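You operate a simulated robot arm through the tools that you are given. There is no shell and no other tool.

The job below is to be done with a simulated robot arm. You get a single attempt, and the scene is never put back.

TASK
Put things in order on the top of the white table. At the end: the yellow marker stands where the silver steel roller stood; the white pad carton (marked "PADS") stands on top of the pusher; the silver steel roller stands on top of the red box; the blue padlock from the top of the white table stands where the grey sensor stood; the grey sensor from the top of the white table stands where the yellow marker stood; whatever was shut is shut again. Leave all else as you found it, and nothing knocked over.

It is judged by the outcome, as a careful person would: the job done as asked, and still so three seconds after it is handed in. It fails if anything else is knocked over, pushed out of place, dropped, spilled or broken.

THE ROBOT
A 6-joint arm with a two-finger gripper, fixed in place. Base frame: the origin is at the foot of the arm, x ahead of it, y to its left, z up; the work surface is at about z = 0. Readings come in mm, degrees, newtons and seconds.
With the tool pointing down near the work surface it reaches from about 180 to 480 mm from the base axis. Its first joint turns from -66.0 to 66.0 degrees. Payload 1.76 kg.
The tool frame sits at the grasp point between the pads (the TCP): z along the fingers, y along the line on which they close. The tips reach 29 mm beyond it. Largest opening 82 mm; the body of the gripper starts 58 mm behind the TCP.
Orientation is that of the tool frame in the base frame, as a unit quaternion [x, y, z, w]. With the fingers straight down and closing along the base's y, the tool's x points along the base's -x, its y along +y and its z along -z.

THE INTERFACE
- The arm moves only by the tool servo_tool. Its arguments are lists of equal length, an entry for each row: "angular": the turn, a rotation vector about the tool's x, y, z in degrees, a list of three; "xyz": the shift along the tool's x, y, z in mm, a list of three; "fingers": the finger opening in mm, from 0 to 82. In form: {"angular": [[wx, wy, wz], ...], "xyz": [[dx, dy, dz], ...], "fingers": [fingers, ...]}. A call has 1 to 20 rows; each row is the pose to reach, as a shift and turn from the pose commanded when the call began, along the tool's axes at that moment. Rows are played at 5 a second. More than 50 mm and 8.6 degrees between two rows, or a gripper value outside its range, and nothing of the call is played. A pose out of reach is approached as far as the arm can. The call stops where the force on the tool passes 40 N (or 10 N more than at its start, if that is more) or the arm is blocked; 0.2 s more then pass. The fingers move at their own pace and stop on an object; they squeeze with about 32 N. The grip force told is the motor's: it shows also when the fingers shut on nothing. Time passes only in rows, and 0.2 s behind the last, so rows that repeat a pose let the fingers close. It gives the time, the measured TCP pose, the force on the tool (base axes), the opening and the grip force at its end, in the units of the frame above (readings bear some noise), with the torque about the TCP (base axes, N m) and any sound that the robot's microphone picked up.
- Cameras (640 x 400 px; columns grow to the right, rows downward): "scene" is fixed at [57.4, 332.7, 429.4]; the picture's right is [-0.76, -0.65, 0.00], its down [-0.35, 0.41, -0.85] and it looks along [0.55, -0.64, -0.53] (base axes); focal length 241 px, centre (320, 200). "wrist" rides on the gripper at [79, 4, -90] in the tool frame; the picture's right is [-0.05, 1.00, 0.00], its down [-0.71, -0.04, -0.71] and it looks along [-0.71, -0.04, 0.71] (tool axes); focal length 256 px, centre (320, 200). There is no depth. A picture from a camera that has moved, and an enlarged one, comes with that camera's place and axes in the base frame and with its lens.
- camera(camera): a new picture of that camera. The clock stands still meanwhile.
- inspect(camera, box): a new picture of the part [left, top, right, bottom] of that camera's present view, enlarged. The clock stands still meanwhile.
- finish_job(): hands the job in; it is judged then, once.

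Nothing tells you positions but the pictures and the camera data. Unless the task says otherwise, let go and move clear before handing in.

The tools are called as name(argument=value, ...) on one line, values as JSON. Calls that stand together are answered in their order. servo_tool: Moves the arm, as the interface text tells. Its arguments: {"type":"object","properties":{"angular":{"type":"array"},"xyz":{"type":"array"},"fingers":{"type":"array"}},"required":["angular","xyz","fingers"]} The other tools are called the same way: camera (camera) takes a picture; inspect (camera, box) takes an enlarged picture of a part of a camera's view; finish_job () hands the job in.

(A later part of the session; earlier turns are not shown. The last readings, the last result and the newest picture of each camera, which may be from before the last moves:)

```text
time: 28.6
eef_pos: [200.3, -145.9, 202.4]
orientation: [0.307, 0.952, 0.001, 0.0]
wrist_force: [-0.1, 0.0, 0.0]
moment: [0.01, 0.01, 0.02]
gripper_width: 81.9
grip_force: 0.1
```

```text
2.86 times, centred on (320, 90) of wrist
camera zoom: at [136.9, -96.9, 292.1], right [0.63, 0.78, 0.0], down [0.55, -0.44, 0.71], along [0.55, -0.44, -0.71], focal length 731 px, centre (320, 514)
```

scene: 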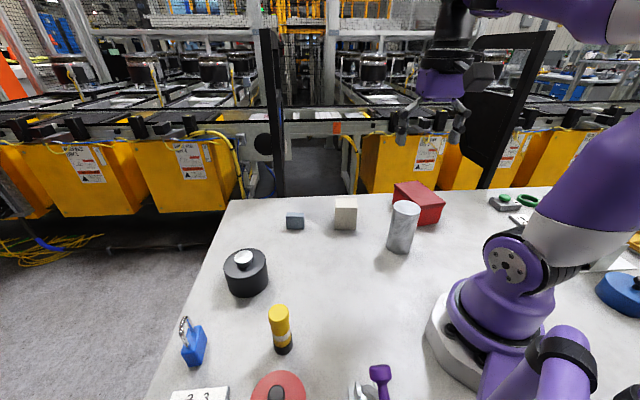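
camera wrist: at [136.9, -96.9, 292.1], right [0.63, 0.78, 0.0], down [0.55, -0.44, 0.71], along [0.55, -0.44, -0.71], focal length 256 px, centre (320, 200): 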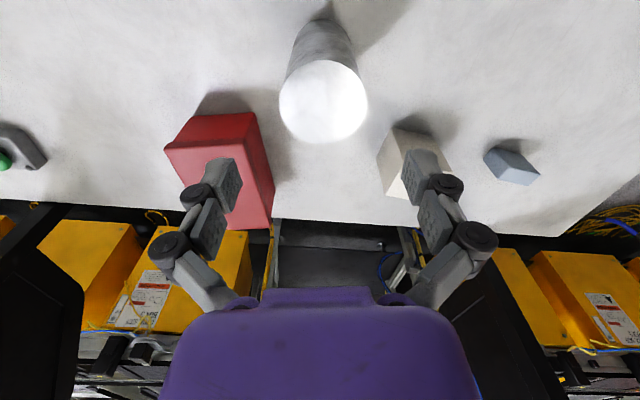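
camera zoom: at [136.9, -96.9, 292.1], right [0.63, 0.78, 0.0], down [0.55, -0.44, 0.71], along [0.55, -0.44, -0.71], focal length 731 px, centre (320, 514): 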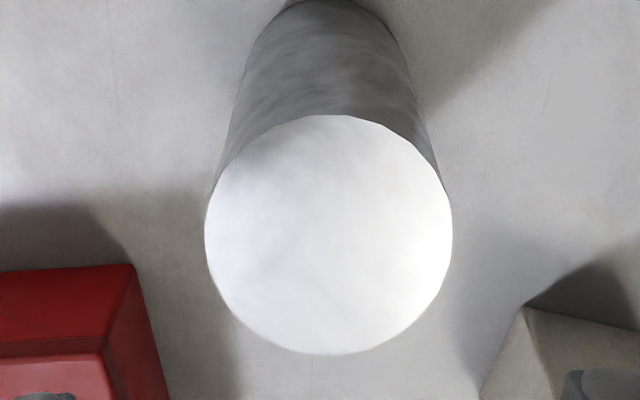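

The roller's top is at about (199.5, -144), nearly under the gripper. I shift a touch and descend around it with open fingers, stopping with TCP at about z = 75.

servo_tool(angular=[[0, 0, 0], [0, 0, 0], [0, 0, 0], [0, 0, 0], [0, 0, 0], [0, 0, 0], [0, 0, 0], [0, 0, 0]], xyz=[[1.3, 0.9, 10], [1.3, 0.9, 26], [1.3, 0.9, 42], [1.3, 0.9, 58], [1.3, 0.9, 74], [1.3, 0.9, 92], [1.3, 0.9, 110], [1.3, 0.9, 126]], fingers=[82, 82, 82, 82, 82, 82, 82, 82])

camera(camera="wrist")

camera(camera="scene")

```text
time: 30.4
eef_pos: [199.1, -144.3, 74.6]
orientation: [0.309, 0.951, 0.0, 0.001]
wrist_force: [-0.4, -0.5, 0.0]
moment: [-0.02, 0.03, -0.03]
gripper_width: 82.0
grip_force: 0.1
```

```text
taken
camera wrist: at [136.3, -95.4, 165.8], right [0.63, 0.78, 0.0], down [0.55, -0.44, 0.71], along [0.55, -0.44, -0.71], focal length 256 px, centre (320, 200)
```

wrist: 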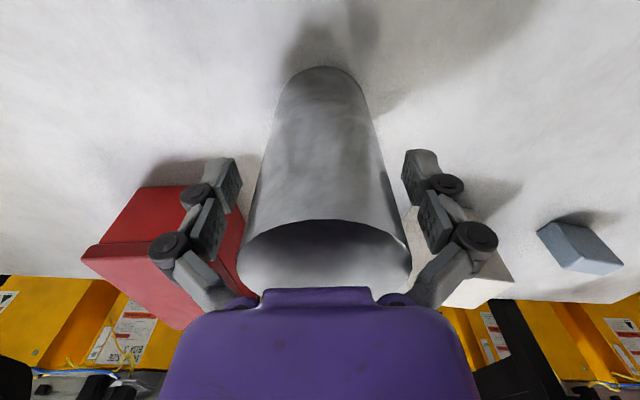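

```text
taken
```

scene: 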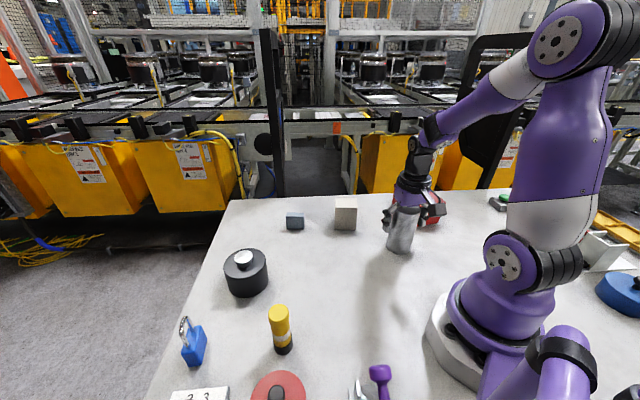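

The fingers straddle the roller evenly. Closing now, with repeated rows to let them settle.

servo_tool(angular=[[0, 0, 0], [0, 0, 0], [0, 0, 0], [0, 0, 0], [0, 0, 0]], xyz=[[0, 0, 0], [0, 0, 0], [0, 0, 0], [0, 0, 0], [0, 0, 0]], fingers=[70, 62, 50, 50, 50])

```text
time: 31.4
eef_pos: [200.7, -145.5, 76.3]
orientation: [0.308, 0.951, -0.001, 0.003]
wrist_force: [-6.5, 6.9, 29.7]
moment: [-0.17, -0.01, 0.08]
gripper_width: 65.5
grip_force: 32.5
stopped in row 5: the force on the tool passed its limit at 41 N (the readings are from after the stop); the commanded pose is now the measured one
```

The grip stopped with 65.5 mm opening and an upward push of about 30 N, likely from the squeeze against the table. I'll look before lifting.

camera(camera="wrist")

inspect(camera="scene", box=[350, 140, 470, 260])

inspect(camera="wrist", box=[180, 40, 460, 300])

```text
taken
camera wrist: at [136.9, -95.8, 167.3], right [0.63, 0.78, 0.0], down [0.55, -0.44, 0.71], along [0.55, -0.44, -0.7], focal length 256 px, centre (320, 200)
```

wrist: 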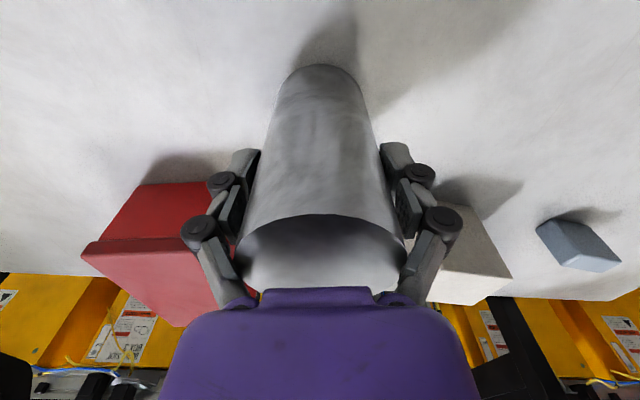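

```text
3.33 times, centred on (410, 200) of scene
camera zoom: at [57.4, 332.8, 429.3], right [-0.76, -0.65, 0.0], down [-0.35, 0.41, -0.85], along [0.55, -0.64, -0.53], focal length 803 px, centre (20, 200)
```

zoom: 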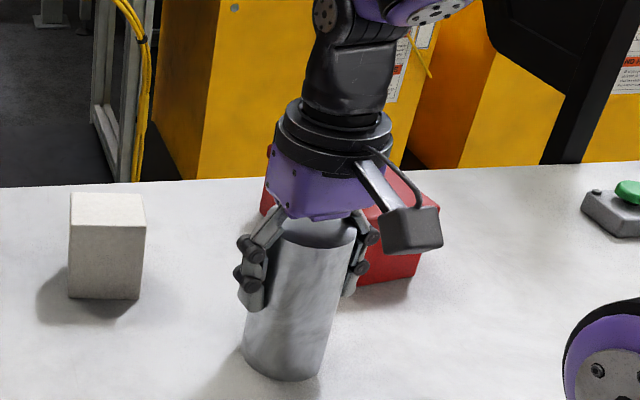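

```text
1.54 times, centred on (320, 170) of wrist
camera zoom: at [136.9, -95.8, 167.3], right [0.63, 0.78, 0.0], down [0.55, -0.44, 0.71], along [0.55, -0.44, -0.7], focal length 394 px, centre (320, 246)
```

zoom: 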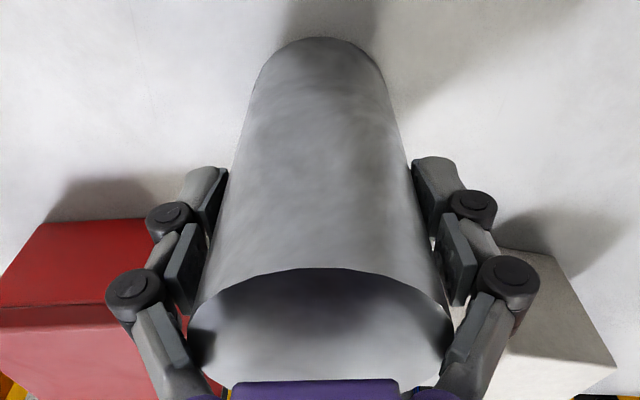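

The grip looks sound but the roller's axis seems ~4–5 mm beyond the pad centre. I'll reopen, shift forward 4 mm, and re-grip for a better hold.

servo_tool(angular=[[0, 0, 0], [0, 0, 0], [0, 0, 0], [0, 0, 0]], xyz=[[0, 0, 0], [0, 0, 0], [-2, 0, 0], [-4, 0, 0]], fingers=[82, 82, 82, 82])

inspect(camera="wrist", box=[180, 40, 460, 300])

```text
time: 32.4
eef_pos: [202.9, -146.7, 75.6]
orientation: [0.307, 0.952, 0.0, 0.0]
wrist_force: [-0.2, -0.3, 0.4]
moment: [0.0, 0.0, 0.01]
gripper_width: 82.0
grip_force: 0.0
```

```text
1.54 times, centred on (320, 170) of wrist
camera zoom: at [140.0, -97.8, 166.3], right [0.63, 0.78, 0.0], down [0.55, -0.44, 0.71], along [0.55, -0.44, -0.71], focal length 394 px, centre (320, 246)
```

zoom: 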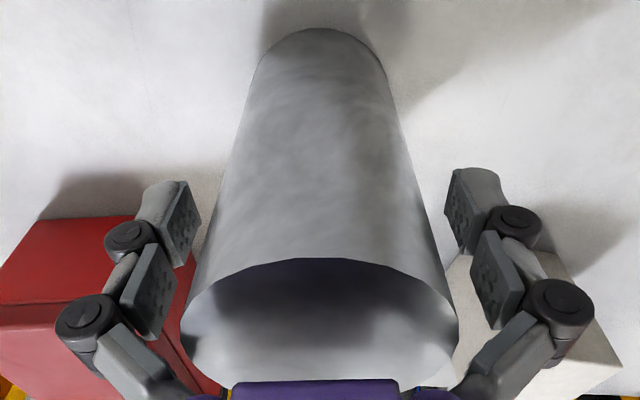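

servo_tool(angular=[[0, 0, 0], [0, 0, 0], [0, 0, 0], [0, 0, 0]], xyz=[[0, 0, 0], [0, 0, 0], [0, 0, 0], [0, 0, 0]], fingers=[72, 66, 60, 60])

inspect(camera="wrist", box=[180, 40, 460, 300])

```text
time: 33.4
eef_pos: [202.7, -147.4, 76.7]
orientation: [0.308, 0.951, 0.0, 0.004]
wrist_force: [-6.6, 5.8, 27.4]
moment: [0.01, 0.06, 0.12]
gripper_width: 64.4
grip_force: 31.8
stopped in row 4: the force on the tool passed its limit at 42 N (the readings are from after the stop); the commanded pose is now the measured one
```

```text
1.54 times, centred on (320, 170) of wrist
camera zoom: at [140.5, -98.1, 167.6], right [0.63, 0.78, 0.0], down [0.55, -0.44, 0.71], along [0.56, -0.45, -0.7], focal length 394 px, centre (320, 246)
```

zoom: 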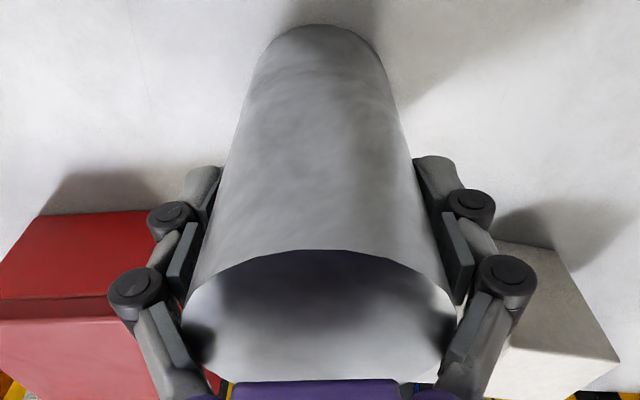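

The opening (64 mm) and upward push suggest the finger links are touching the roller's top rim. I'll reopen, raise 16 mm, and grip higher on the body.

servo_tool(angular=[[0, 0, 0], [0, 0, 0], [0, 0, 0], [0, 0, 0]], xyz=[[0, 0, 0], [0, 0, 0], [0, 0, -8], [0, 0, -16]], fingers=[82, 82, 82, 82])

servo_tool(angular=[[0, 0, 0], [0, 0, 0], [0, 0, 0], [0, 0, 0]], xyz=[[0, 0, 0], [0, 0, 0], [0, 0, 0], [0, 0, 0]], fingers=[72, 64, 50, 50])

inspect(camera="wrist", box=[180, 40, 460, 300])

```text
time: 34.4
eef_pos: [204.4, -147.0, 92.3]
orientation: [0.307, 0.952, 0.0, 0.003]
wrist_force: [0.6, -0.3, 0.5]
moment: [0.01, 0.03, 0.02]
gripper_width: 81.8
grip_force: 0.0
```

```text
time: 35.4
eef_pos: [203.6, -147.1, 93.6]
orientation: [0.307, 0.952, 0.0, 0.002]
wrist_force: [-1.2, 2.9, 10.4]
moment: [0.19, 0.22, 0.09]
gripper_width: 58.2
grip_force: 32.0
```

```text
1.54 times, centred on (320, 170) of wrist
camera zoom: at [140.6, -98.1, 183.4], right [0.63, 0.78, 0.0], down [0.55, -0.44, 0.71], along [0.55, -0.45, -0.7], focal length 394 px, centre (320, 246)
```

zoom: 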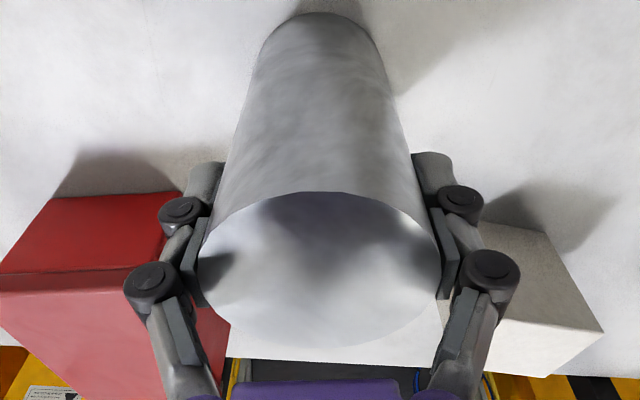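

Now the opening is 58 mm, the true roller diameter, with solid grip. I lift it straight up slowly and check.

servo_tool(angular=[[0, 0, 0], [0, 0, 0], [0, 0, 0], [0, 0, 0]], xyz=[[0, 0, -2], [0, 0, -5], [0, 0, -10], [0, 0, -15]], fingers=[50, 50, 50, 50])

camera(camera="scene")

camera(camera="wrist")

```text
time: 36.4
eef_pos: [203.8, -148.3, 108.4]
orientation: [0.307, 0.952, 0.0, 0.002]
wrist_force: [0.4, 0.9, -4.2]
moment: [-0.02, 0.01, 0.0]
gripper_width: 58.4
grip_force: 31.8
```

```text
taken
```

scene: 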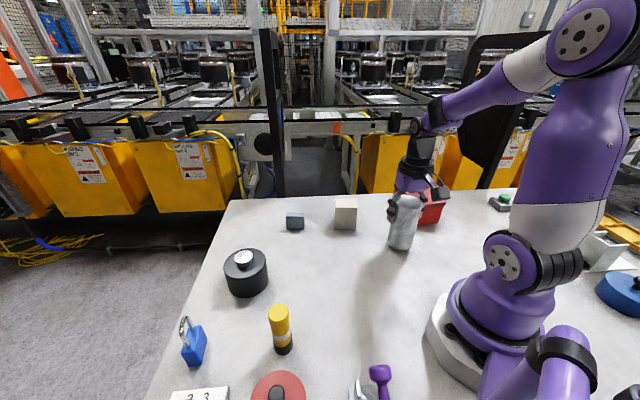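

```text
taken
camera wrist: at [140.1, -98.1, 198.0], right [0.63, 0.78, 0.0], down [0.55, -0.44, 0.71], along [0.55, -0.45, -0.7], focal length 256 px, centre (320, 200)
```

wrist: 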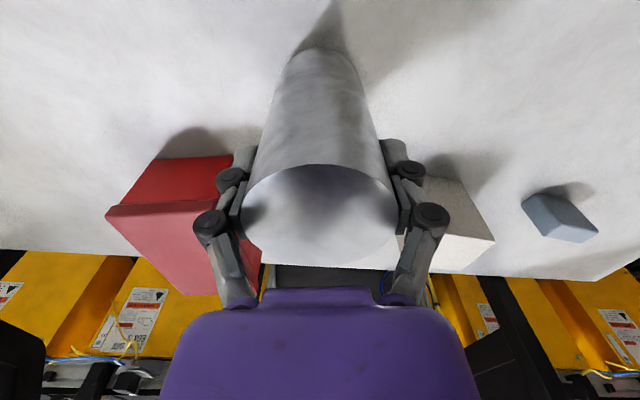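

Lift is clean: weight ~4 N. Before moving, I zoom on the red box from this lower viewpoint to triangulate its lid height and centre.

inspect(camera="wrist", box=[90, 130, 290, 310])

```text
2.22 times, centred on (190, 220) of wrist
camera zoom: at [140.1, -98.1, 198.0], right [0.63, 0.78, 0.0], down [0.55, -0.44, 0.71], along [0.55, -0.45, -0.7], focal length 569 px, centre (609, 156)
```

zoom: 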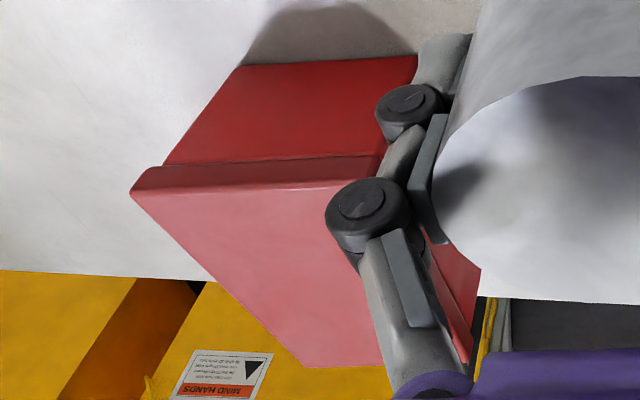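

Red box lid: centre about (229, -314), top at ~73 mm. I raise the roller to clear and carry it over the box.

servo_tool(angular=[[0, 0, 0], [0, 0, 0], [0, 0, 0], [0, 0, 0], [0, 0, 3], [0, 0, 6], [0, 0, 9], [0, 0, 12], [0, 0, 15], [0, 0, 18], [0, 0, 18]], xyz=[[0, 0, -25], [0, 0, -55], [0, 0, -85], [0, 0, -107], [-19.8, -20, -107], [-39.6, -40.1, -107], [-59.4, -60.2, -107], [-79.1, -80.2, -107], [-98.9, -100.3, -107], [-118.7, -120.3, -107], [-118.7, -120.3, -107]], fingers=[50, 50, 50, 50, 50, 50, 50, 50, 50, 50, 50])

camera(camera="wrist")

inspect(camera="scene", box=[350, 100, 510, 240])

```text
time: 38.8
eef_pos: [229.5, -314.8, 216.1]
orientation: [0.454, 0.891, 0.0, 0.002]
wrist_force: [0.2, -0.8, -4.2]
moment: [0.0, -0.01, -0.01]
gripper_width: 58.1
grip_force: 31.9
```

```text
taken
camera wrist: at [184.7, -248.1, 305.6], right [0.84, 0.55, 0.0], down [0.38, -0.59, 0.71], along [0.39, -0.59, -0.7], focal length 256 px, centre (320, 200)
```

wrist: 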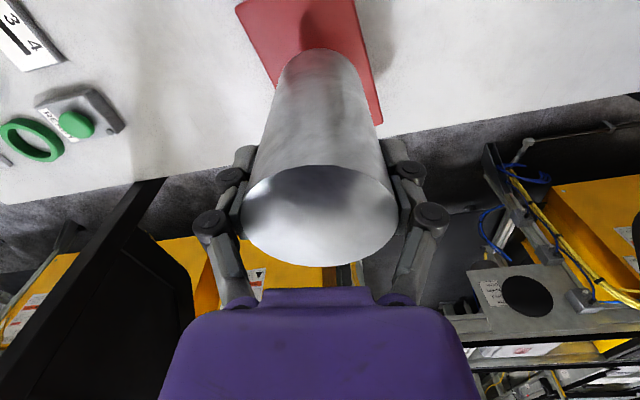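

```text
2.86 times, centred on (430, 170) of scene
camera zoom: at [57.4, 332.7, 429.4], right [-0.76, -0.65, 0.0], down [-0.35, 0.41, -0.85], along [0.55, -0.64, -0.53], focal length 688 px, centre (6, 286)
```

zoom: 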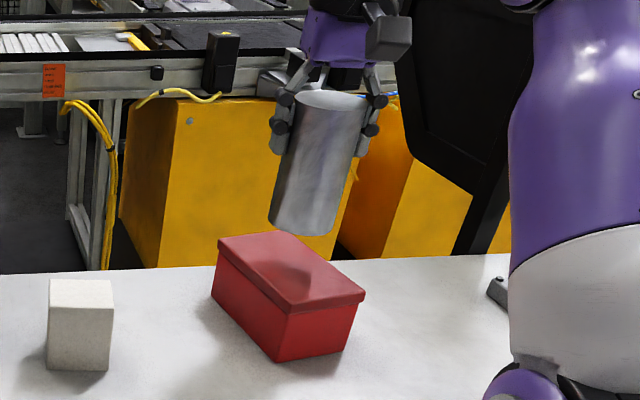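

Aligned over the lid centre. Lowering to just above the lid.

servo_tool(angular=[[0, 0, 0], [0, 0, 0], [0, 0, 0], [0, 0, 0], [0, 0, 0], [0, 0, 0]], xyz=[[0, 0, 10], [0, 0, 20], [0, 0, 30], [0, 0, 37], [0, 0, 42], [0, 0, 43]], fingers=[50, 50, 50, 50, 50, 50])

inspect(camera="scene", box=[370, 140, 460, 230])

camera(camera="wrist")

```text
time: 40.2
eef_pos: [230.8, -313.8, 172.9]
orientation: [0.453, 0.892, 0.0, 0.002]
wrist_force: [-0.3, -0.3, -4.1]
moment: [0.02, -0.02, 0.02]
gripper_width: 58.2
grip_force: 31.7
```

```text
4.44 times, centred on (415, 185) of scene
camera zoom: at [57.4, 332.7, 429.4], right [-0.76, -0.65, 0.0], down [-0.35, 0.41, -0.85], along [0.55, -0.64, -0.53], focal length 1071 px, centre (-102, 267)
```

zoom: 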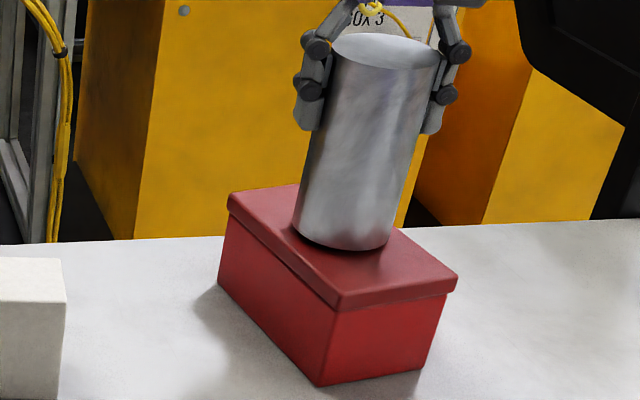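

```text
taken
camera wrist: at [184.5, -248.1, 262.4], right [0.84, 0.55, 0.0], down [0.38, -0.59, 0.71], along [0.39, -0.59, -0.7], focal length 256 px, centre (320, 200)
```

wrist: 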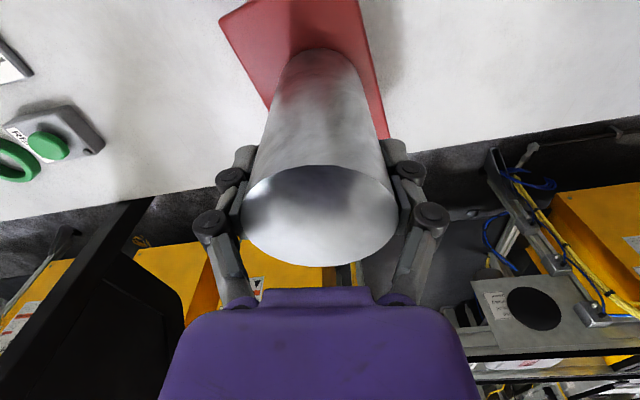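

Very close to the lid. I lower in small steps, watching the force.

servo_tool(angular=[[0, 0, 0], [0, 0, 0], [0, 0, 0]], xyz=[[0, 0, 1.5], [0, 0, 3], [0, 0, 3]], fingers=[50, 50, 50])

```text
time: 41.0
eef_pos: [229.9, -313.8, 169.5]
orientation: [0.452, 0.892, 0.0, 0.002]
wrist_force: [-1.1, -0.6, -3.7]
moment: [-0.02, -0.01, -0.02]
gripper_width: 58.2
grip_force: 32.5
```

servo_tool(angular=[[0, 0, 0], [0, 0, 0], [0, 0, 0]], xyz=[[0, 0, 1], [0, 0, 2], [0, 0, 2]], fingers=[50, 50, 50])

inspect(camera="scene", box=[370, 140, 460, 230])

```text
time: 41.8
eef_pos: [229.9, -314.0, 166.1]
orientation: [0.452, 0.892, -0.001, 0.004]
wrist_force: [0.0, 0.1, -1.1]
moment: [0.01, 0.04, 0.0]
gripper_width: 58.1
grip_force: 32.2
```

```text
4.44 times, centred on (415, 185) of scene
camera zoom: at [57.4, 332.7, 429.4], right [-0.76, -0.65, 0.0], down [-0.35, 0.41, -0.85], along [0.55, -0.64, -0.53], focal length 1071 px, centre (-102, 267)
```

zoom: 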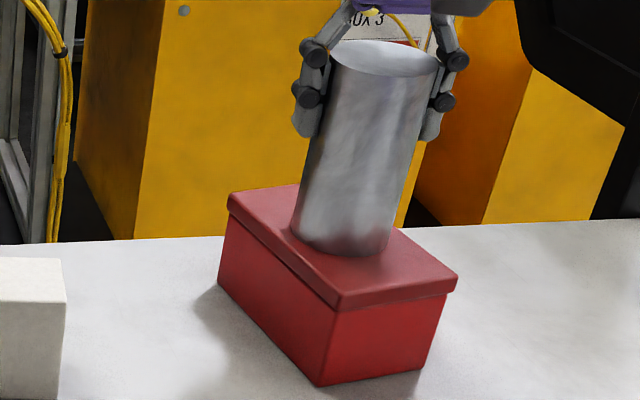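

servo_tool(angular=[[0, 0, 0], [0, 0, 0]], xyz=[[0, 0, 0.6], [0, 0, 0.8]], fingers=[50, 50])

```text
time: 42.4
eef_pos: [229.8, -313.9, 166.0]
orientation: [0.452, 0.892, 0.0, 0.003]
wrist_force: [0.9, 3.9, 14.1]
moment: [0.38, 0.17, 0.07]
gripper_width: 57.9
grip_force: 32.1
```

Firm contact with the lid. I back off the excess press slightly and open the fingers gradually.

servo_tool(angular=[[0, 0, 0], [0, 0, 0], [0, 0, 0], [0, 0, 0], [0, 0, 0]], xyz=[[0, 0, -0.5], [0, 0, -0.5], [0, 0, -0.5], [0, 0, -0.5], [0, 0, -0.5]], fingers=[58, 62, 70, 82, 82])

inspect(camera="scene", box=[370, 140, 460, 230])

camera(camera="wrist")

```text
time: 43.6
eef_pos: [229.2, -313.2, 166.2]
orientation: [0.452, 0.892, -0.001, 0.003]
wrist_force: [0.1, -0.1, 0.0]
moment: [0.0, 0.0, 0.0]
gripper_width: 82.3
grip_force: 0.1
```

```text
4.44 times, centred on (415, 185) of scene
camera zoom: at [57.4, 332.7, 429.4], right [-0.76, -0.65, 0.0], down [-0.35, 0.41, -0.85], along [0.55, -0.64, -0.53], focal length 1071 px, centre (-102, 267)
```

zoom: 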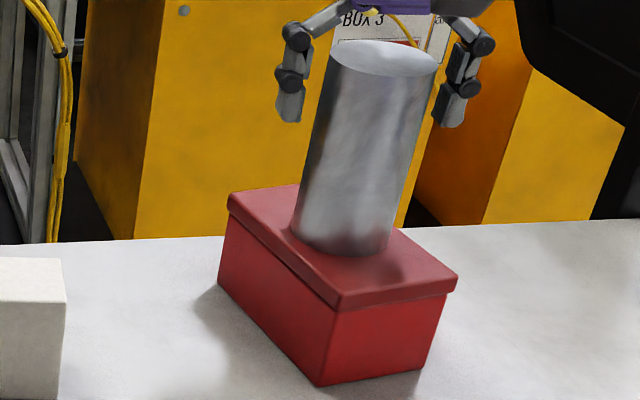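

```text
taken
camera wrist: at [184.5, -248.1, 257.4], right [0.84, 0.55, 0.0], down [0.38, -0.59, 0.71], along [0.39, -0.59, -0.7], focal length 256 px, centre (320, 200)
```

wrist: 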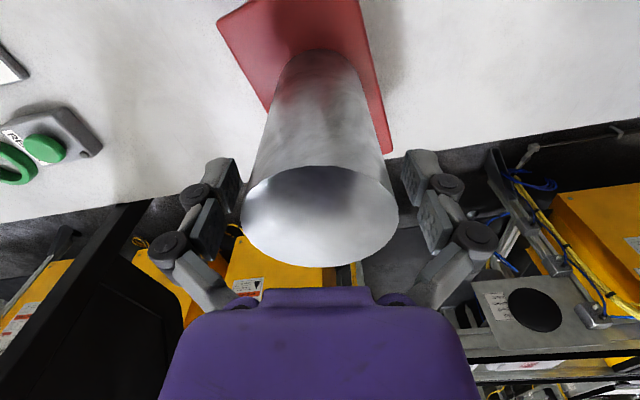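

The roller stands upright on the red box. I lift clear, retract, and swing to the left side above the marker area.

servo_tool(angular=[[0, 0, 0], [0, 0, 0], [0, 0, 0], [0, 0.36, 0], [0, 0.36, 0], [0, 0.36, 0], [0, 0.36, -7.94], [0, 0.36, -15.88], [0, 0.36, -23.82], [0, 0.36, -31.76], [0, 0.36, -39.7], [0, 0.36, -47.64], [0, 0.36, -55.58], [0, 0.36, -63.52], [0, 0.36, -71.46], [0, 0.36, -79.4], [0, 0.36, -87.34], [0, 0.36, -95.28]], xyz=[[0, 0, -30], [0, 0, -60], [0, 0, -90], [0, 0, -110], [44, 0, -110], [88, 0, -110], [94.3, 40.9, -110], [106.2, 80.2, -110], [123.2, 116.9, -110], [144.8, 150.5, -110], [170.6, 180.5, -110], [200, 206.2, -110], [232.3, 227.3, -110], [266.7, 243.5, -110], [302.6, 254.6, -110], [339.2, 260.5, -110], [375.9, 261.2, -110], [411.7, 256.9, -110]], fingers=[82, 82, 82, 82, 82, 82, 82, 82, 82, 82, 82, 82, 82, 82, 82, 82, 82, 82])

camera(camera="wrist")

camera(camera="scene")

```text
time: 47.4
eef_pos: [193.8, 169.1, 275.3]
orientation: [-0.354, 0.935, -0.001, -0.001]
wrist_force: [-0.6, 0.0, 0.7]
moment: [0.0, 0.01, -0.01]
gripper_width: 82.1
grip_force: 0.2
```

```text
taken
camera wrist: at [129.7, 120.5, 366.2], right [-0.62, 0.78, 0.0], down [0.55, 0.44, 0.71], along [0.55, 0.44, -0.71], focal length 256 px, centre (320, 200)
```

wrist: 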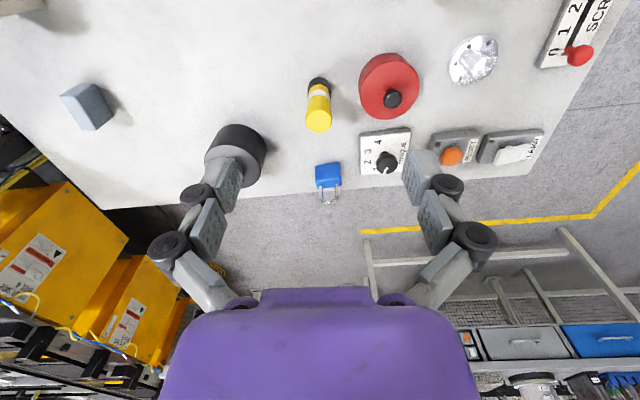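

```text
taken
```

scene: 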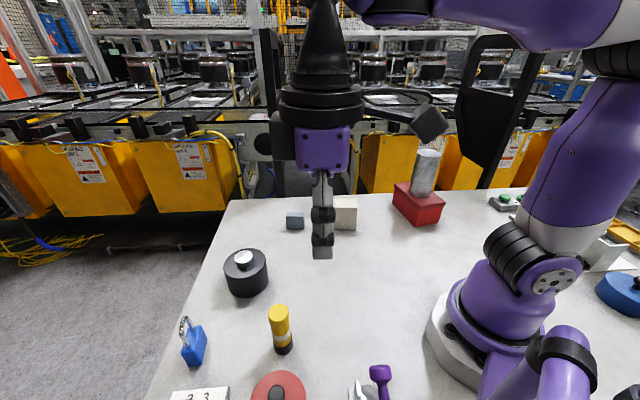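

inspect(camera="wrist", box=[280, 60, 360, 140])

inspect(camera="wrist", box=[300, 140, 380, 220])

inspect(camera="scene", box=[240, 290, 320, 370])

inspect(camera="scene", box=[160, 300, 240, 380])

```text
5.00 times, centred on (320, 100) of wrist
camera zoom: at [129.7, 120.5, 366.2], right [-0.62, 0.78, 0.0], down [0.55, 0.44, 0.71], along [0.55, 0.44, -0.71], focal length 1280 px, centre (320, 700)
```

zoom: 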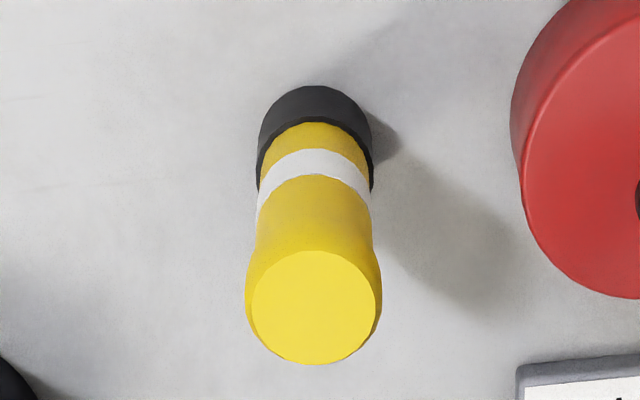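

```text
5.00 times, centred on (340, 180) of wrist
camera zoom: at [129.7, 120.5, 366.2], right [-0.62, 0.78, 0.0], down [0.55, 0.44, 0.71], along [0.55, 0.44, -0.71], focal length 1280 px, centre (220, 300)
```

zoom: 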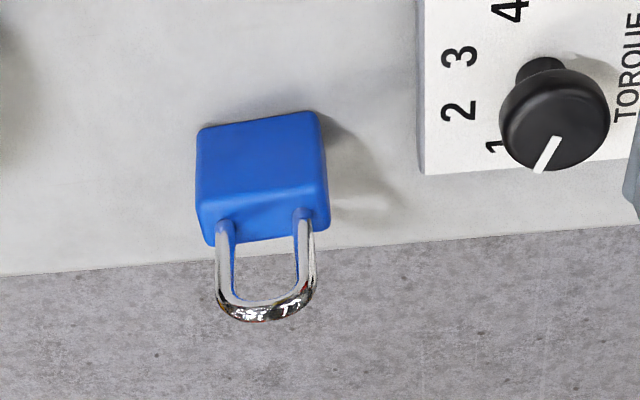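

```text
5.00 times, centred on (280, 330) of scene
camera zoom: at [57.4, 332.7, 429.4], right [-0.76, -0.65, 0.0], down [-0.35, 0.41, -0.85], along [0.55, -0.64, -0.53], focal length 1205 px, centre (520, -450)
```

zoom: 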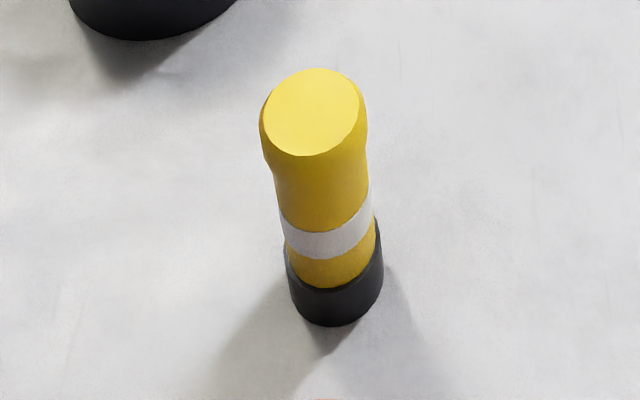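

```text
5.00 times, centred on (200, 340) of scene
camera zoom: at [57.4, 332.7, 429.4], right [-0.76, -0.65, 0.0], down [-0.35, 0.41, -0.85], along [0.55, -0.64, -0.53], focal length 1205 px, centre (920, -500)
```

zoom: 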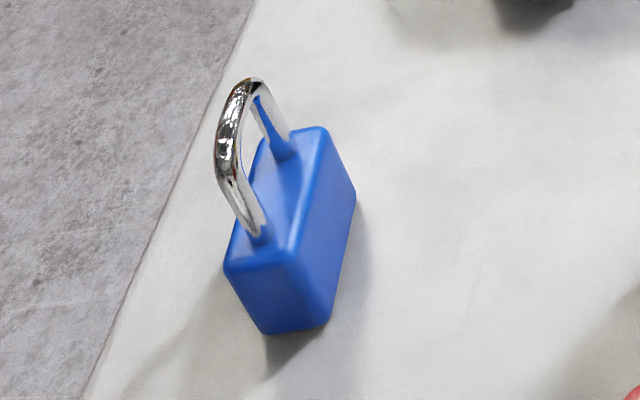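

Marker: centre about (244, 208), ~96 mm tall, ~28 mm thick. The red turntable lies beside it, so I turn the closing line along base y for clearance, and hover above the marker to check alignment.

servo_tool(angular=[[0, 0, 7], [0, 0, 14], [0, 0, 21], [0, 0, 28], [0, 0, 35], [0, 0, 41.5], [0, 0, 41.5]], xyz=[[-10.8, -1, 18], [-21.6, -2, 36], [-32.4, -3, 54], [-43.2, -4, 72], [-54, -5, 90], [-64.9, -5.8, 105], [-64.9, -5.8, 111]], fingers=[82, 82, 82, 82, 82, 82, 82])

camera(camera="wrist")

inspect(camera="wrist", box=[270, 20, 370, 120])

```text
time: 49.0
eef_pos: [246.3, 208.2, 163.5]
orientation: [0.001, 1.0, -0.001, 0.0]
wrist_force: [0.0, -0.3, 0.2]
moment: [0.02, -0.03, -0.01]
gripper_width: 82.0
grip_force: 0.0
```

```text
taken
camera wrist: at [165.1, 211.9, 254.8], right [0.06, 1.0, 0.0], down [0.71, -0.04, 0.71], along [0.71, -0.04, -0.71], focal length 256 px, centre (320, 200)
```

wrist: 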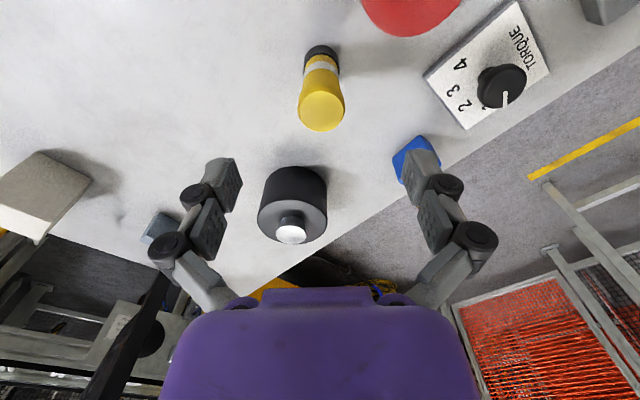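

```text
4.00 times, centred on (320, 70) of wrist
camera zoom: at [165.1, 211.9, 254.8], right [0.06, 1.0, 0.0], down [0.71, -0.04, 0.71], along [0.71, -0.04, -0.71], focal length 1024 px, centre (320, 720)
```

zoom: 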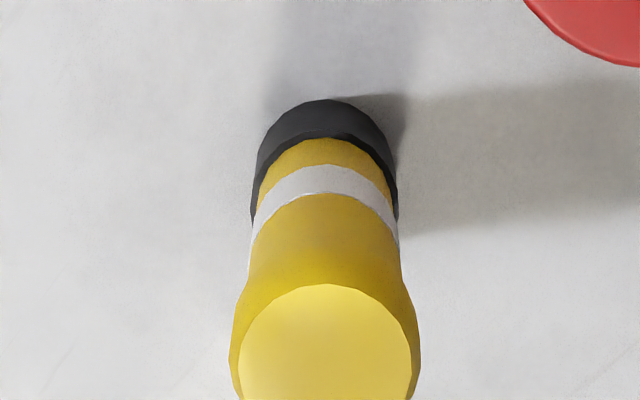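

The marker's axis reads (242.6, 209.3); I nudge 1.5 mm and descend to z ≈ 65.

servo_tool(angular=[[0, 0, 0], [0, 0, 0], [0, 0, 0], [0, 0, 0], [0, 0, 0], [0, 0, 0]], xyz=[[1.5, 1.4, 15], [1.5, 1.4, 33], [1.5, 1.4, 51], [1.5, 1.4, 69], [1.5, 1.4, 87], [1.5, 1.4, 100]], fingers=[82, 82, 82, 82, 82, 82])

camera(camera="wrist")

inspect(camera="scene", box=[220, 260, 340, 380])

```text
time: 50.4
eef_pos: [243.8, 208.9, 63.6]
orientation: [0.0, 1.0, 0.0, -0.001]
wrist_force: [0.5, -0.9, 0.5]
moment: [0.01, 0.01, -0.03]
gripper_width: 82.0
grip_force: 0.1
```

```text
taken
camera wrist: at [163.0, 212.9, 154.6], right [0.05, 1.0, 0.0], down [0.71, -0.04, 0.71], along [0.71, -0.04, -0.71], focal length 256 px, centre (320, 200)
```

wrist: 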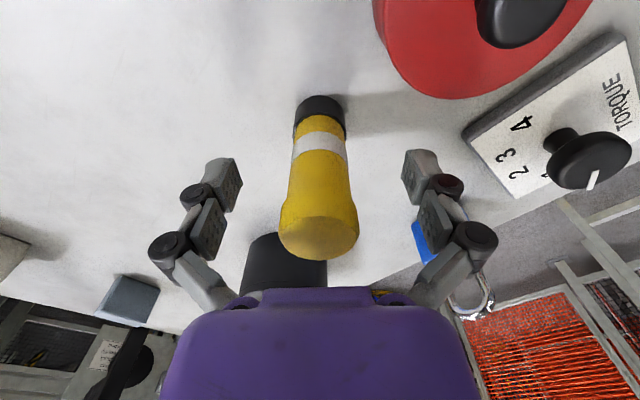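

```text
3.33 times, centred on (280, 320) of scene
camera zoom: at [57.4, 332.7, 429.4], right [-0.76, -0.65, 0.0], down [-0.35, 0.41, -0.85], along [0.55, -0.64, -0.53], focal length 803 px, centre (453, -200)
```

zoom: 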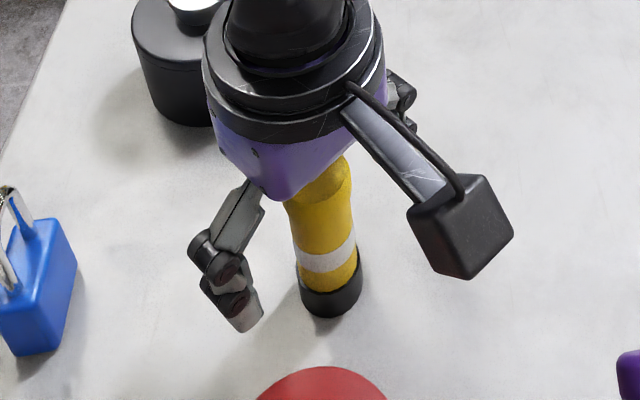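

The marker is centred between the fingers. Closing.

servo_tool(angular=[[0, 0, 0], [0, 0, 0], [0, 0, 0], [0, 0, 0], [0, 0, 0]], xyz=[[0, 0, 0], [0, 0, 0], [0, 0, 0], [0, 0, 0], [0, 0, 0]], fingers=[60, 45, 34, 20, 20])

camera(camera="wrist")

```text
time: 51.6
eef_pos: [243.9, 208.7, 63.6]
orientation: [0.0, 1.0, -0.001, 0.0]
wrist_force: [-0.7, -0.1, 3.1]
moment: [0.07, -0.04, -0.03]
gripper_width: 30.7
grip_force: 32.0
```

```text
taken
camera wrist: at [163.1, 213.0, 155.0], right [0.05, 1.0, 0.0], down [0.71, -0.04, 0.71], along [0.71, -0.04, -0.71], focal length 256 px, centre (320, 200)
```

wrist: 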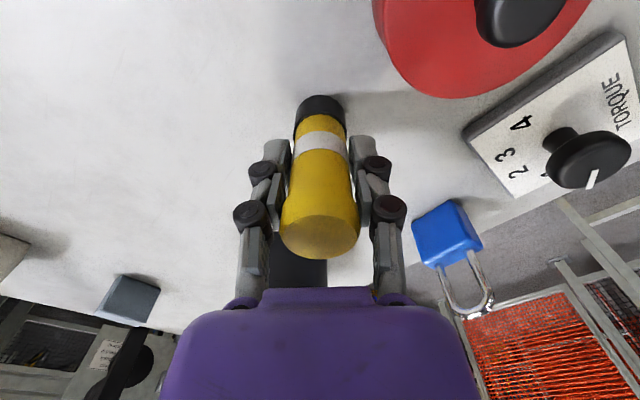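

Gripped at 30.7 mm. I lift it and carry it over to where the roller stood, about (200, -145).

servo_tool(angular=[[0, 0, 0], [0, 0, 0], [0, 0, 0], [0, 0, 0], [0, 0, 0], [0, 0, 0], [0, 0, 0], [0, 0, 0], [0, 0, 0], [0, 0, 0], [0, 0, 0], [0, 0, 0], [0, 0, 0]], xyz=[[0, 0, -10], [0, 0, -35], [0, 0, -70], [0, 0, -90], [3, -35, -90], [8, -75, -90], [14, -115, -90], [20, -155, -90], [26, -195, -90], [32, -235, -90], [37, -275, -90], [41, -315, -90], [42.1, -354, -90]], fingers=[20, 20, 20, 20, 20, 20, 20, 20, 20, 20, 20, 20, 20])

camera(camera="wrist")

camera(camera="scene")

```text
time: 54.4
eef_pos: [202.0, -145.5, 154.4]
orientation: [0.001, 1.0, -0.001, 0.0]
wrist_force: [-0.4, -0.3, -0.9]
moment: [-0.03, -0.01, -0.01]
gripper_width: 30.6
grip_force: 32.4
```

```text
taken
camera wrist: at [121.5, -141.4, 245.5], right [0.05, 1.0, 0.0], down [0.71, -0.04, 0.71], along [0.71, -0.04, -0.71], focal length 256 px, centre (320, 200)
```

wrist: 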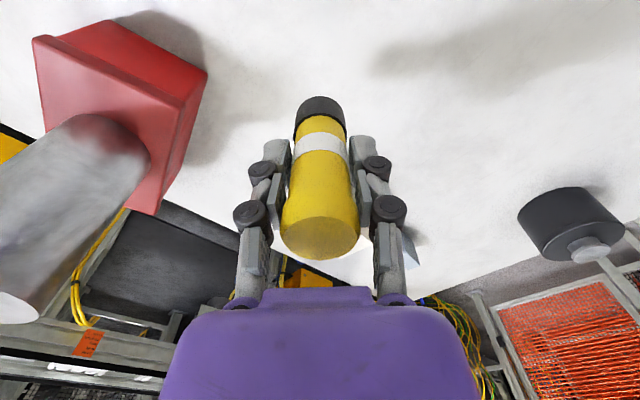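

```text
taken
```

scene: 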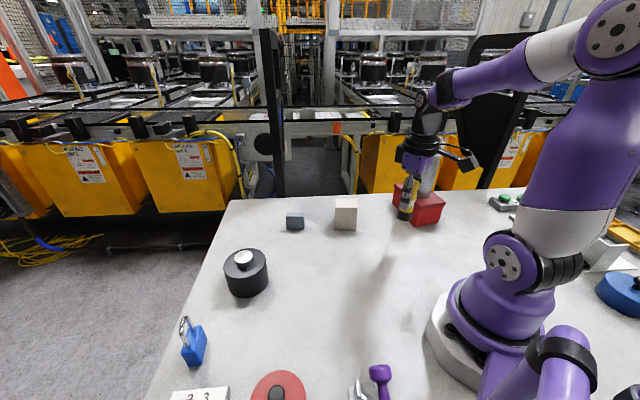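

Over the roller's old spot. Lowering gently to the table.

servo_tool(angular=[[0, 0, 0], [0, 0, 0], [0, 0, 0], [0, 0, 0], [0, 0, 0], [0, 0, 0]], xyz=[[0, 0, 20], [0, 0, 42], [0, 0, 64], [0, 0, 80], [0, 0, 86], [0, 0, 88]], fingers=[20, 20, 20, 20, 20, 20])

servo_tool(angular=[[0, 0, 0], [0, 0, 0]], xyz=[[0, 0, 1], [0, 0, 1.6]], fingers=[20, 20])

inspect(camera="scene", box=[350, 160, 450, 260])

```text
time: 55.8
eef_pos: [202.0, -144.6, 66.7]
orientation: [0.001, 1.0, -0.001, 0.0]
wrist_force: [-0.2, -0.1, -0.6]
moment: [-0.01, -0.01, 0.01]
gripper_width: 30.7
grip_force: 31.9
```

```text
time: 56.4
eef_pos: [201.7, -144.8, 64.7]
orientation: [0.0, 1.0, -0.001, 0.0]
wrist_force: [0.3, 0.4, -0.3]
moment: [-0.01, -0.04, 0.02]
gripper_width: 30.5
grip_force: 32.0
```

```text
4.00 times, centred on (400, 210) of scene
camera zoom: at [57.4, 332.7, 429.4], right [-0.76, -0.65, 0.0], down [-0.35, 0.41, -0.85], along [0.55, -0.64, -0.53], focal length 964 px, centre (0, 160)
```

zoom: 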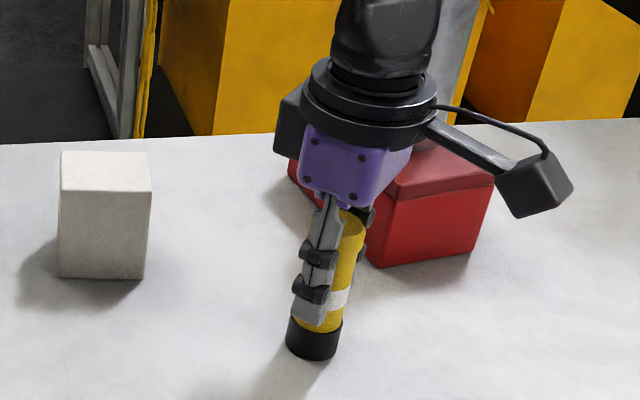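

servo_tool(angular=[[0, 0, 0], [0, 0, 0]], xyz=[[0, 0, 0.5], [0, 0, 0.8]], fingers=[20, 20])

```text
time: 57.0
eef_pos: [202.0, -144.0, 64.6]
orientation: [0.0, 1.0, -0.001, -0.001]
wrist_force: [0.1, -0.2, -0.2]
moment: [-0.01, 0.01, -0.04]
gripper_width: 30.8
grip_force: 32.2
```

servo_tool(angular=[[0, 0, 0], [0, 0, 0]], xyz=[[0, 0, 0.4], [0, 0, 0.6]], fingers=[20, 20])

camera(camera="wrist")

```text
time: 57.6
eef_pos: [201.3, -145.0, 63.4]
orientation: [0.0, 1.0, 0.0, -0.001]
wrist_force: [-6.0, 1.0, 20.3]
moment: [0.13, 0.27, 0.01]
gripper_width: 30.9
grip_force: 32.1
```

```text
taken
camera wrist: at [121.1, -140.6, 154.9], right [0.05, 1.0, 0.0], down [0.71, -0.04, 0.71], along [0.71, -0.04, -0.71], focal length 256 px, centre (320, 200)
```

wrist: 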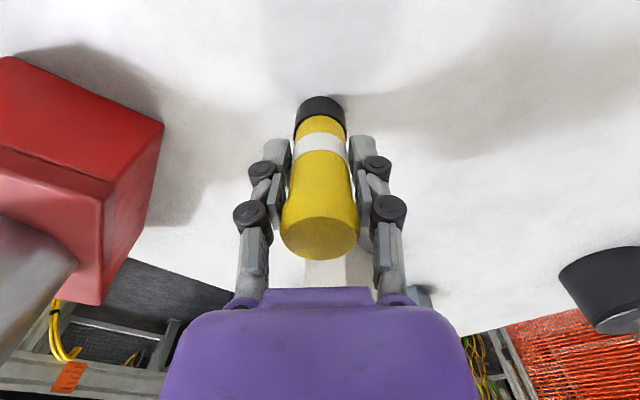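

Contact with the table (20 N). I relax by half a millimetre and open gradually, then rise.

servo_tool(angular=[[0, 0, 0], [0, 0, 0], [0, 0, 0], [0, 0, 0], [0, 0, 0]], xyz=[[0, 0, -0.6], [0, 0, -0.6], [0, 0, -0.6], [0, 0, -0.6], [0, 0, -0.6]], fingers=[31, 36, 50, 75, 82])

servo_tool(angular=[[0, 0, 0], [0, 0, 0], [0, 0, 0], [0, 0, 0], [0, 0, 0]], xyz=[[0, 0, -10], [0, 0, -35], [0, 0, -70], [0, 0, -105], [0, 0, -140]], fingers=[82, 82, 82, 82, 82])

camera(camera="wrist")

camera(camera="scene")

```text
time: 58.8
eef_pos: [201.6, -144.3, 64.9]
orientation: [-0.001, 1.0, -0.001, 0.0]
wrist_force: [-0.5, 0.5, -0.4]
moment: [0.03, -0.02, 0.0]
gripper_width: 82.0
grip_force: 0.0
```

```text
time: 60.0
eef_pos: [201.1, -143.5, 204.7]
orientation: [0.0, 1.0, 0.0, 0.0]
wrist_force: [-0.1, 0.0, 0.3]
moment: [-0.03, 0.02, 0.01]
gripper_width: 81.7
grip_force: 0.0
```

```text
taken
camera wrist: at [121.9, -139.7, 295.8], right [0.05, 1.0, 0.0], down [0.71, -0.04, 0.71], along [0.71, -0.04, -0.71], focal length 256 px, centre (320, 200)
```

wrist: 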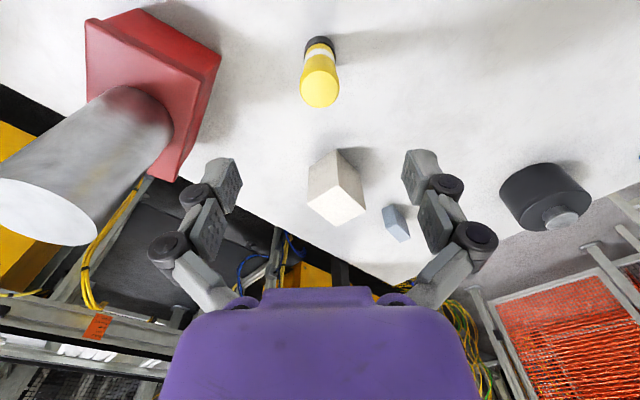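

```text
taken
```

scene: 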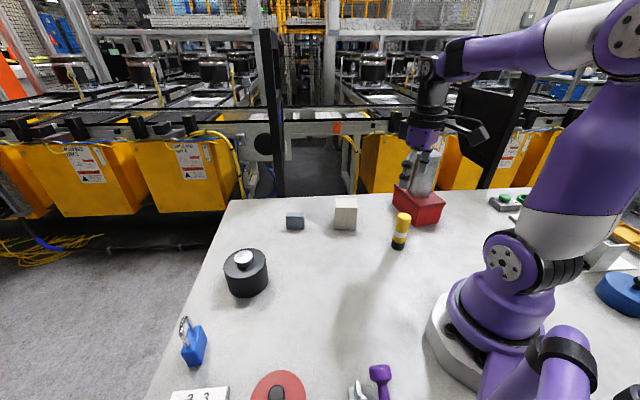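

The marker stands at the roller's old spot. Next the grey sensor; I zoom on it and the carton to fix their positions.

inspect(camera="wrist", box=[370, 190, 430, 250])

inspect(camera="wrist", box=[290, 140, 390, 240])

inspect(camera="scene", box=[275, 190, 365, 245])

```text
6.67 times, centred on (400, 220) of wrist
camera zoom: at [121.9, -139.7, 295.8], right [0.05, 1.0, 0.0], down [0.71, -0.04, 0.71], along [0.71, -0.04, -0.71], focal length 1707 px, centre (-213, 67)
```

zoom: 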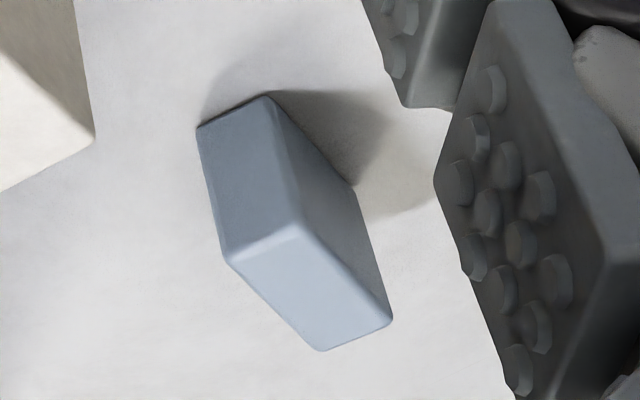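

```text
4.00 times, centred on (340, 190) of wrist
camera zoom: at [121.9, -139.7, 295.8], right [0.05, 1.0, 0.0], down [0.71, -0.04, 0.71], along [0.71, -0.04, -0.71], focal length 1024 px, centre (240, 240)
```

zoom: 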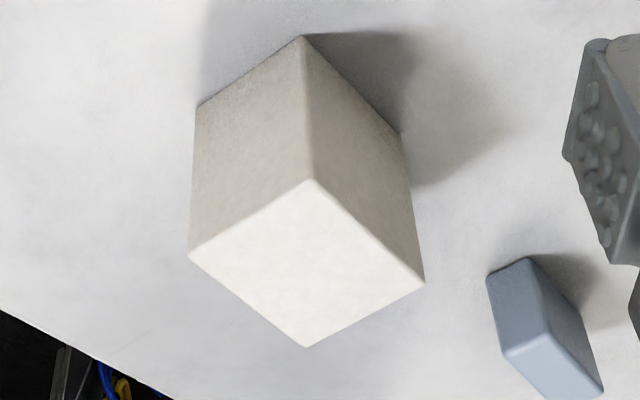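

```text
7.11 times, centred on (320, 218) of scene
camera zoom: at [57.4, 332.7, 429.4], right [-0.76, -0.65, 0.0], down [-0.35, 0.41, -0.85], along [0.55, -0.64, -0.53], focal length 1713 px, centre (320, 76)
```

zoom: 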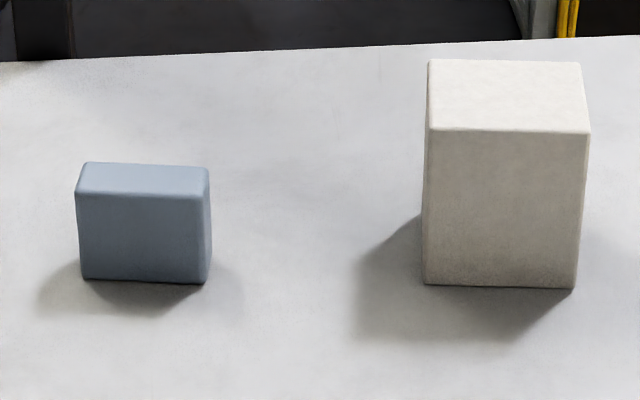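

Sensor: footprint about 47 × 19 mm, ~42 mm tall, centred near (457, -30), long axis at ~37°. I move closer for a precise look.

servo_tool(angular=[[0, 0, 0], [0, 0, 0], [0, 0, 0], [0, 0, 0], [0, 0, 0], [0, 0, 0]], xyz=[[-33, 19.5, 0], [-66, 39, 10], [-100, 58, 20], [-133, 78, 30], [-166, 97, 42], [-199, 116.7, 55]], fingers=[82, 82, 82, 82, 82, 82])

camera(camera="wrist")

inspect(camera="wrist", box=[270, 90, 370, 190])

```text
time: 61.4
eef_pos: [400.4, -26.7, 149.2]
orientation: [0.0, 1.0, -0.001, -0.001]
wrist_force: [0.1, 0.2, 0.1]
moment: [0.01, 0.01, -0.02]
gripper_width: 81.9
grip_force: 0.0
```

```text
taken
camera wrist: at [321.1, -22.9, 239.5], right [0.05, 1.0, 0.0], down [0.71, -0.04, 0.71], along [0.71, -0.04, -0.71], focal length 256 px, centre (320, 200)
```

wrist: 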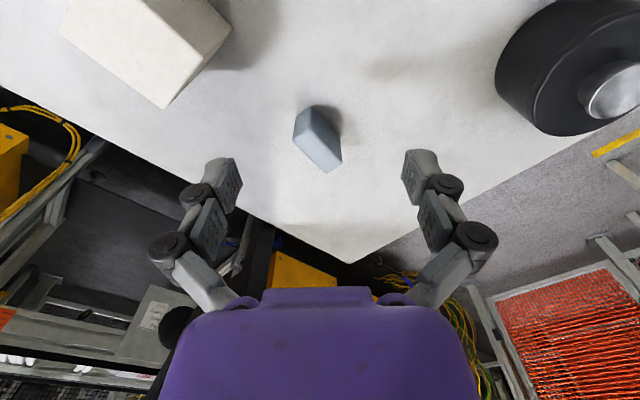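

```text
4.00 times, centred on (320, 140) of wrist
camera zoom: at [321.1, -22.9, 239.5], right [0.05, 1.0, 0.0], down [0.71, -0.04, 0.71], along [0.71, -0.04, -0.71], focal length 1024 px, centre (320, 440)
```

zoom: 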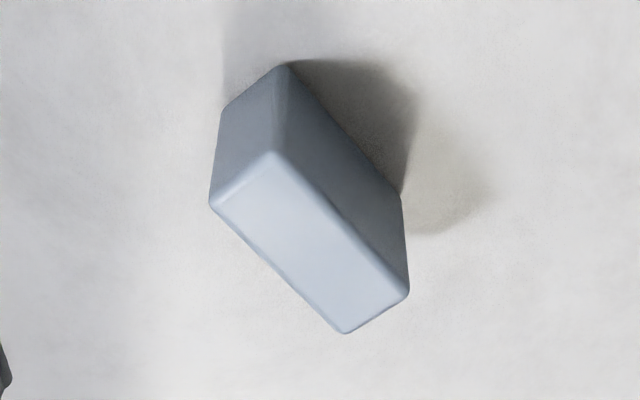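

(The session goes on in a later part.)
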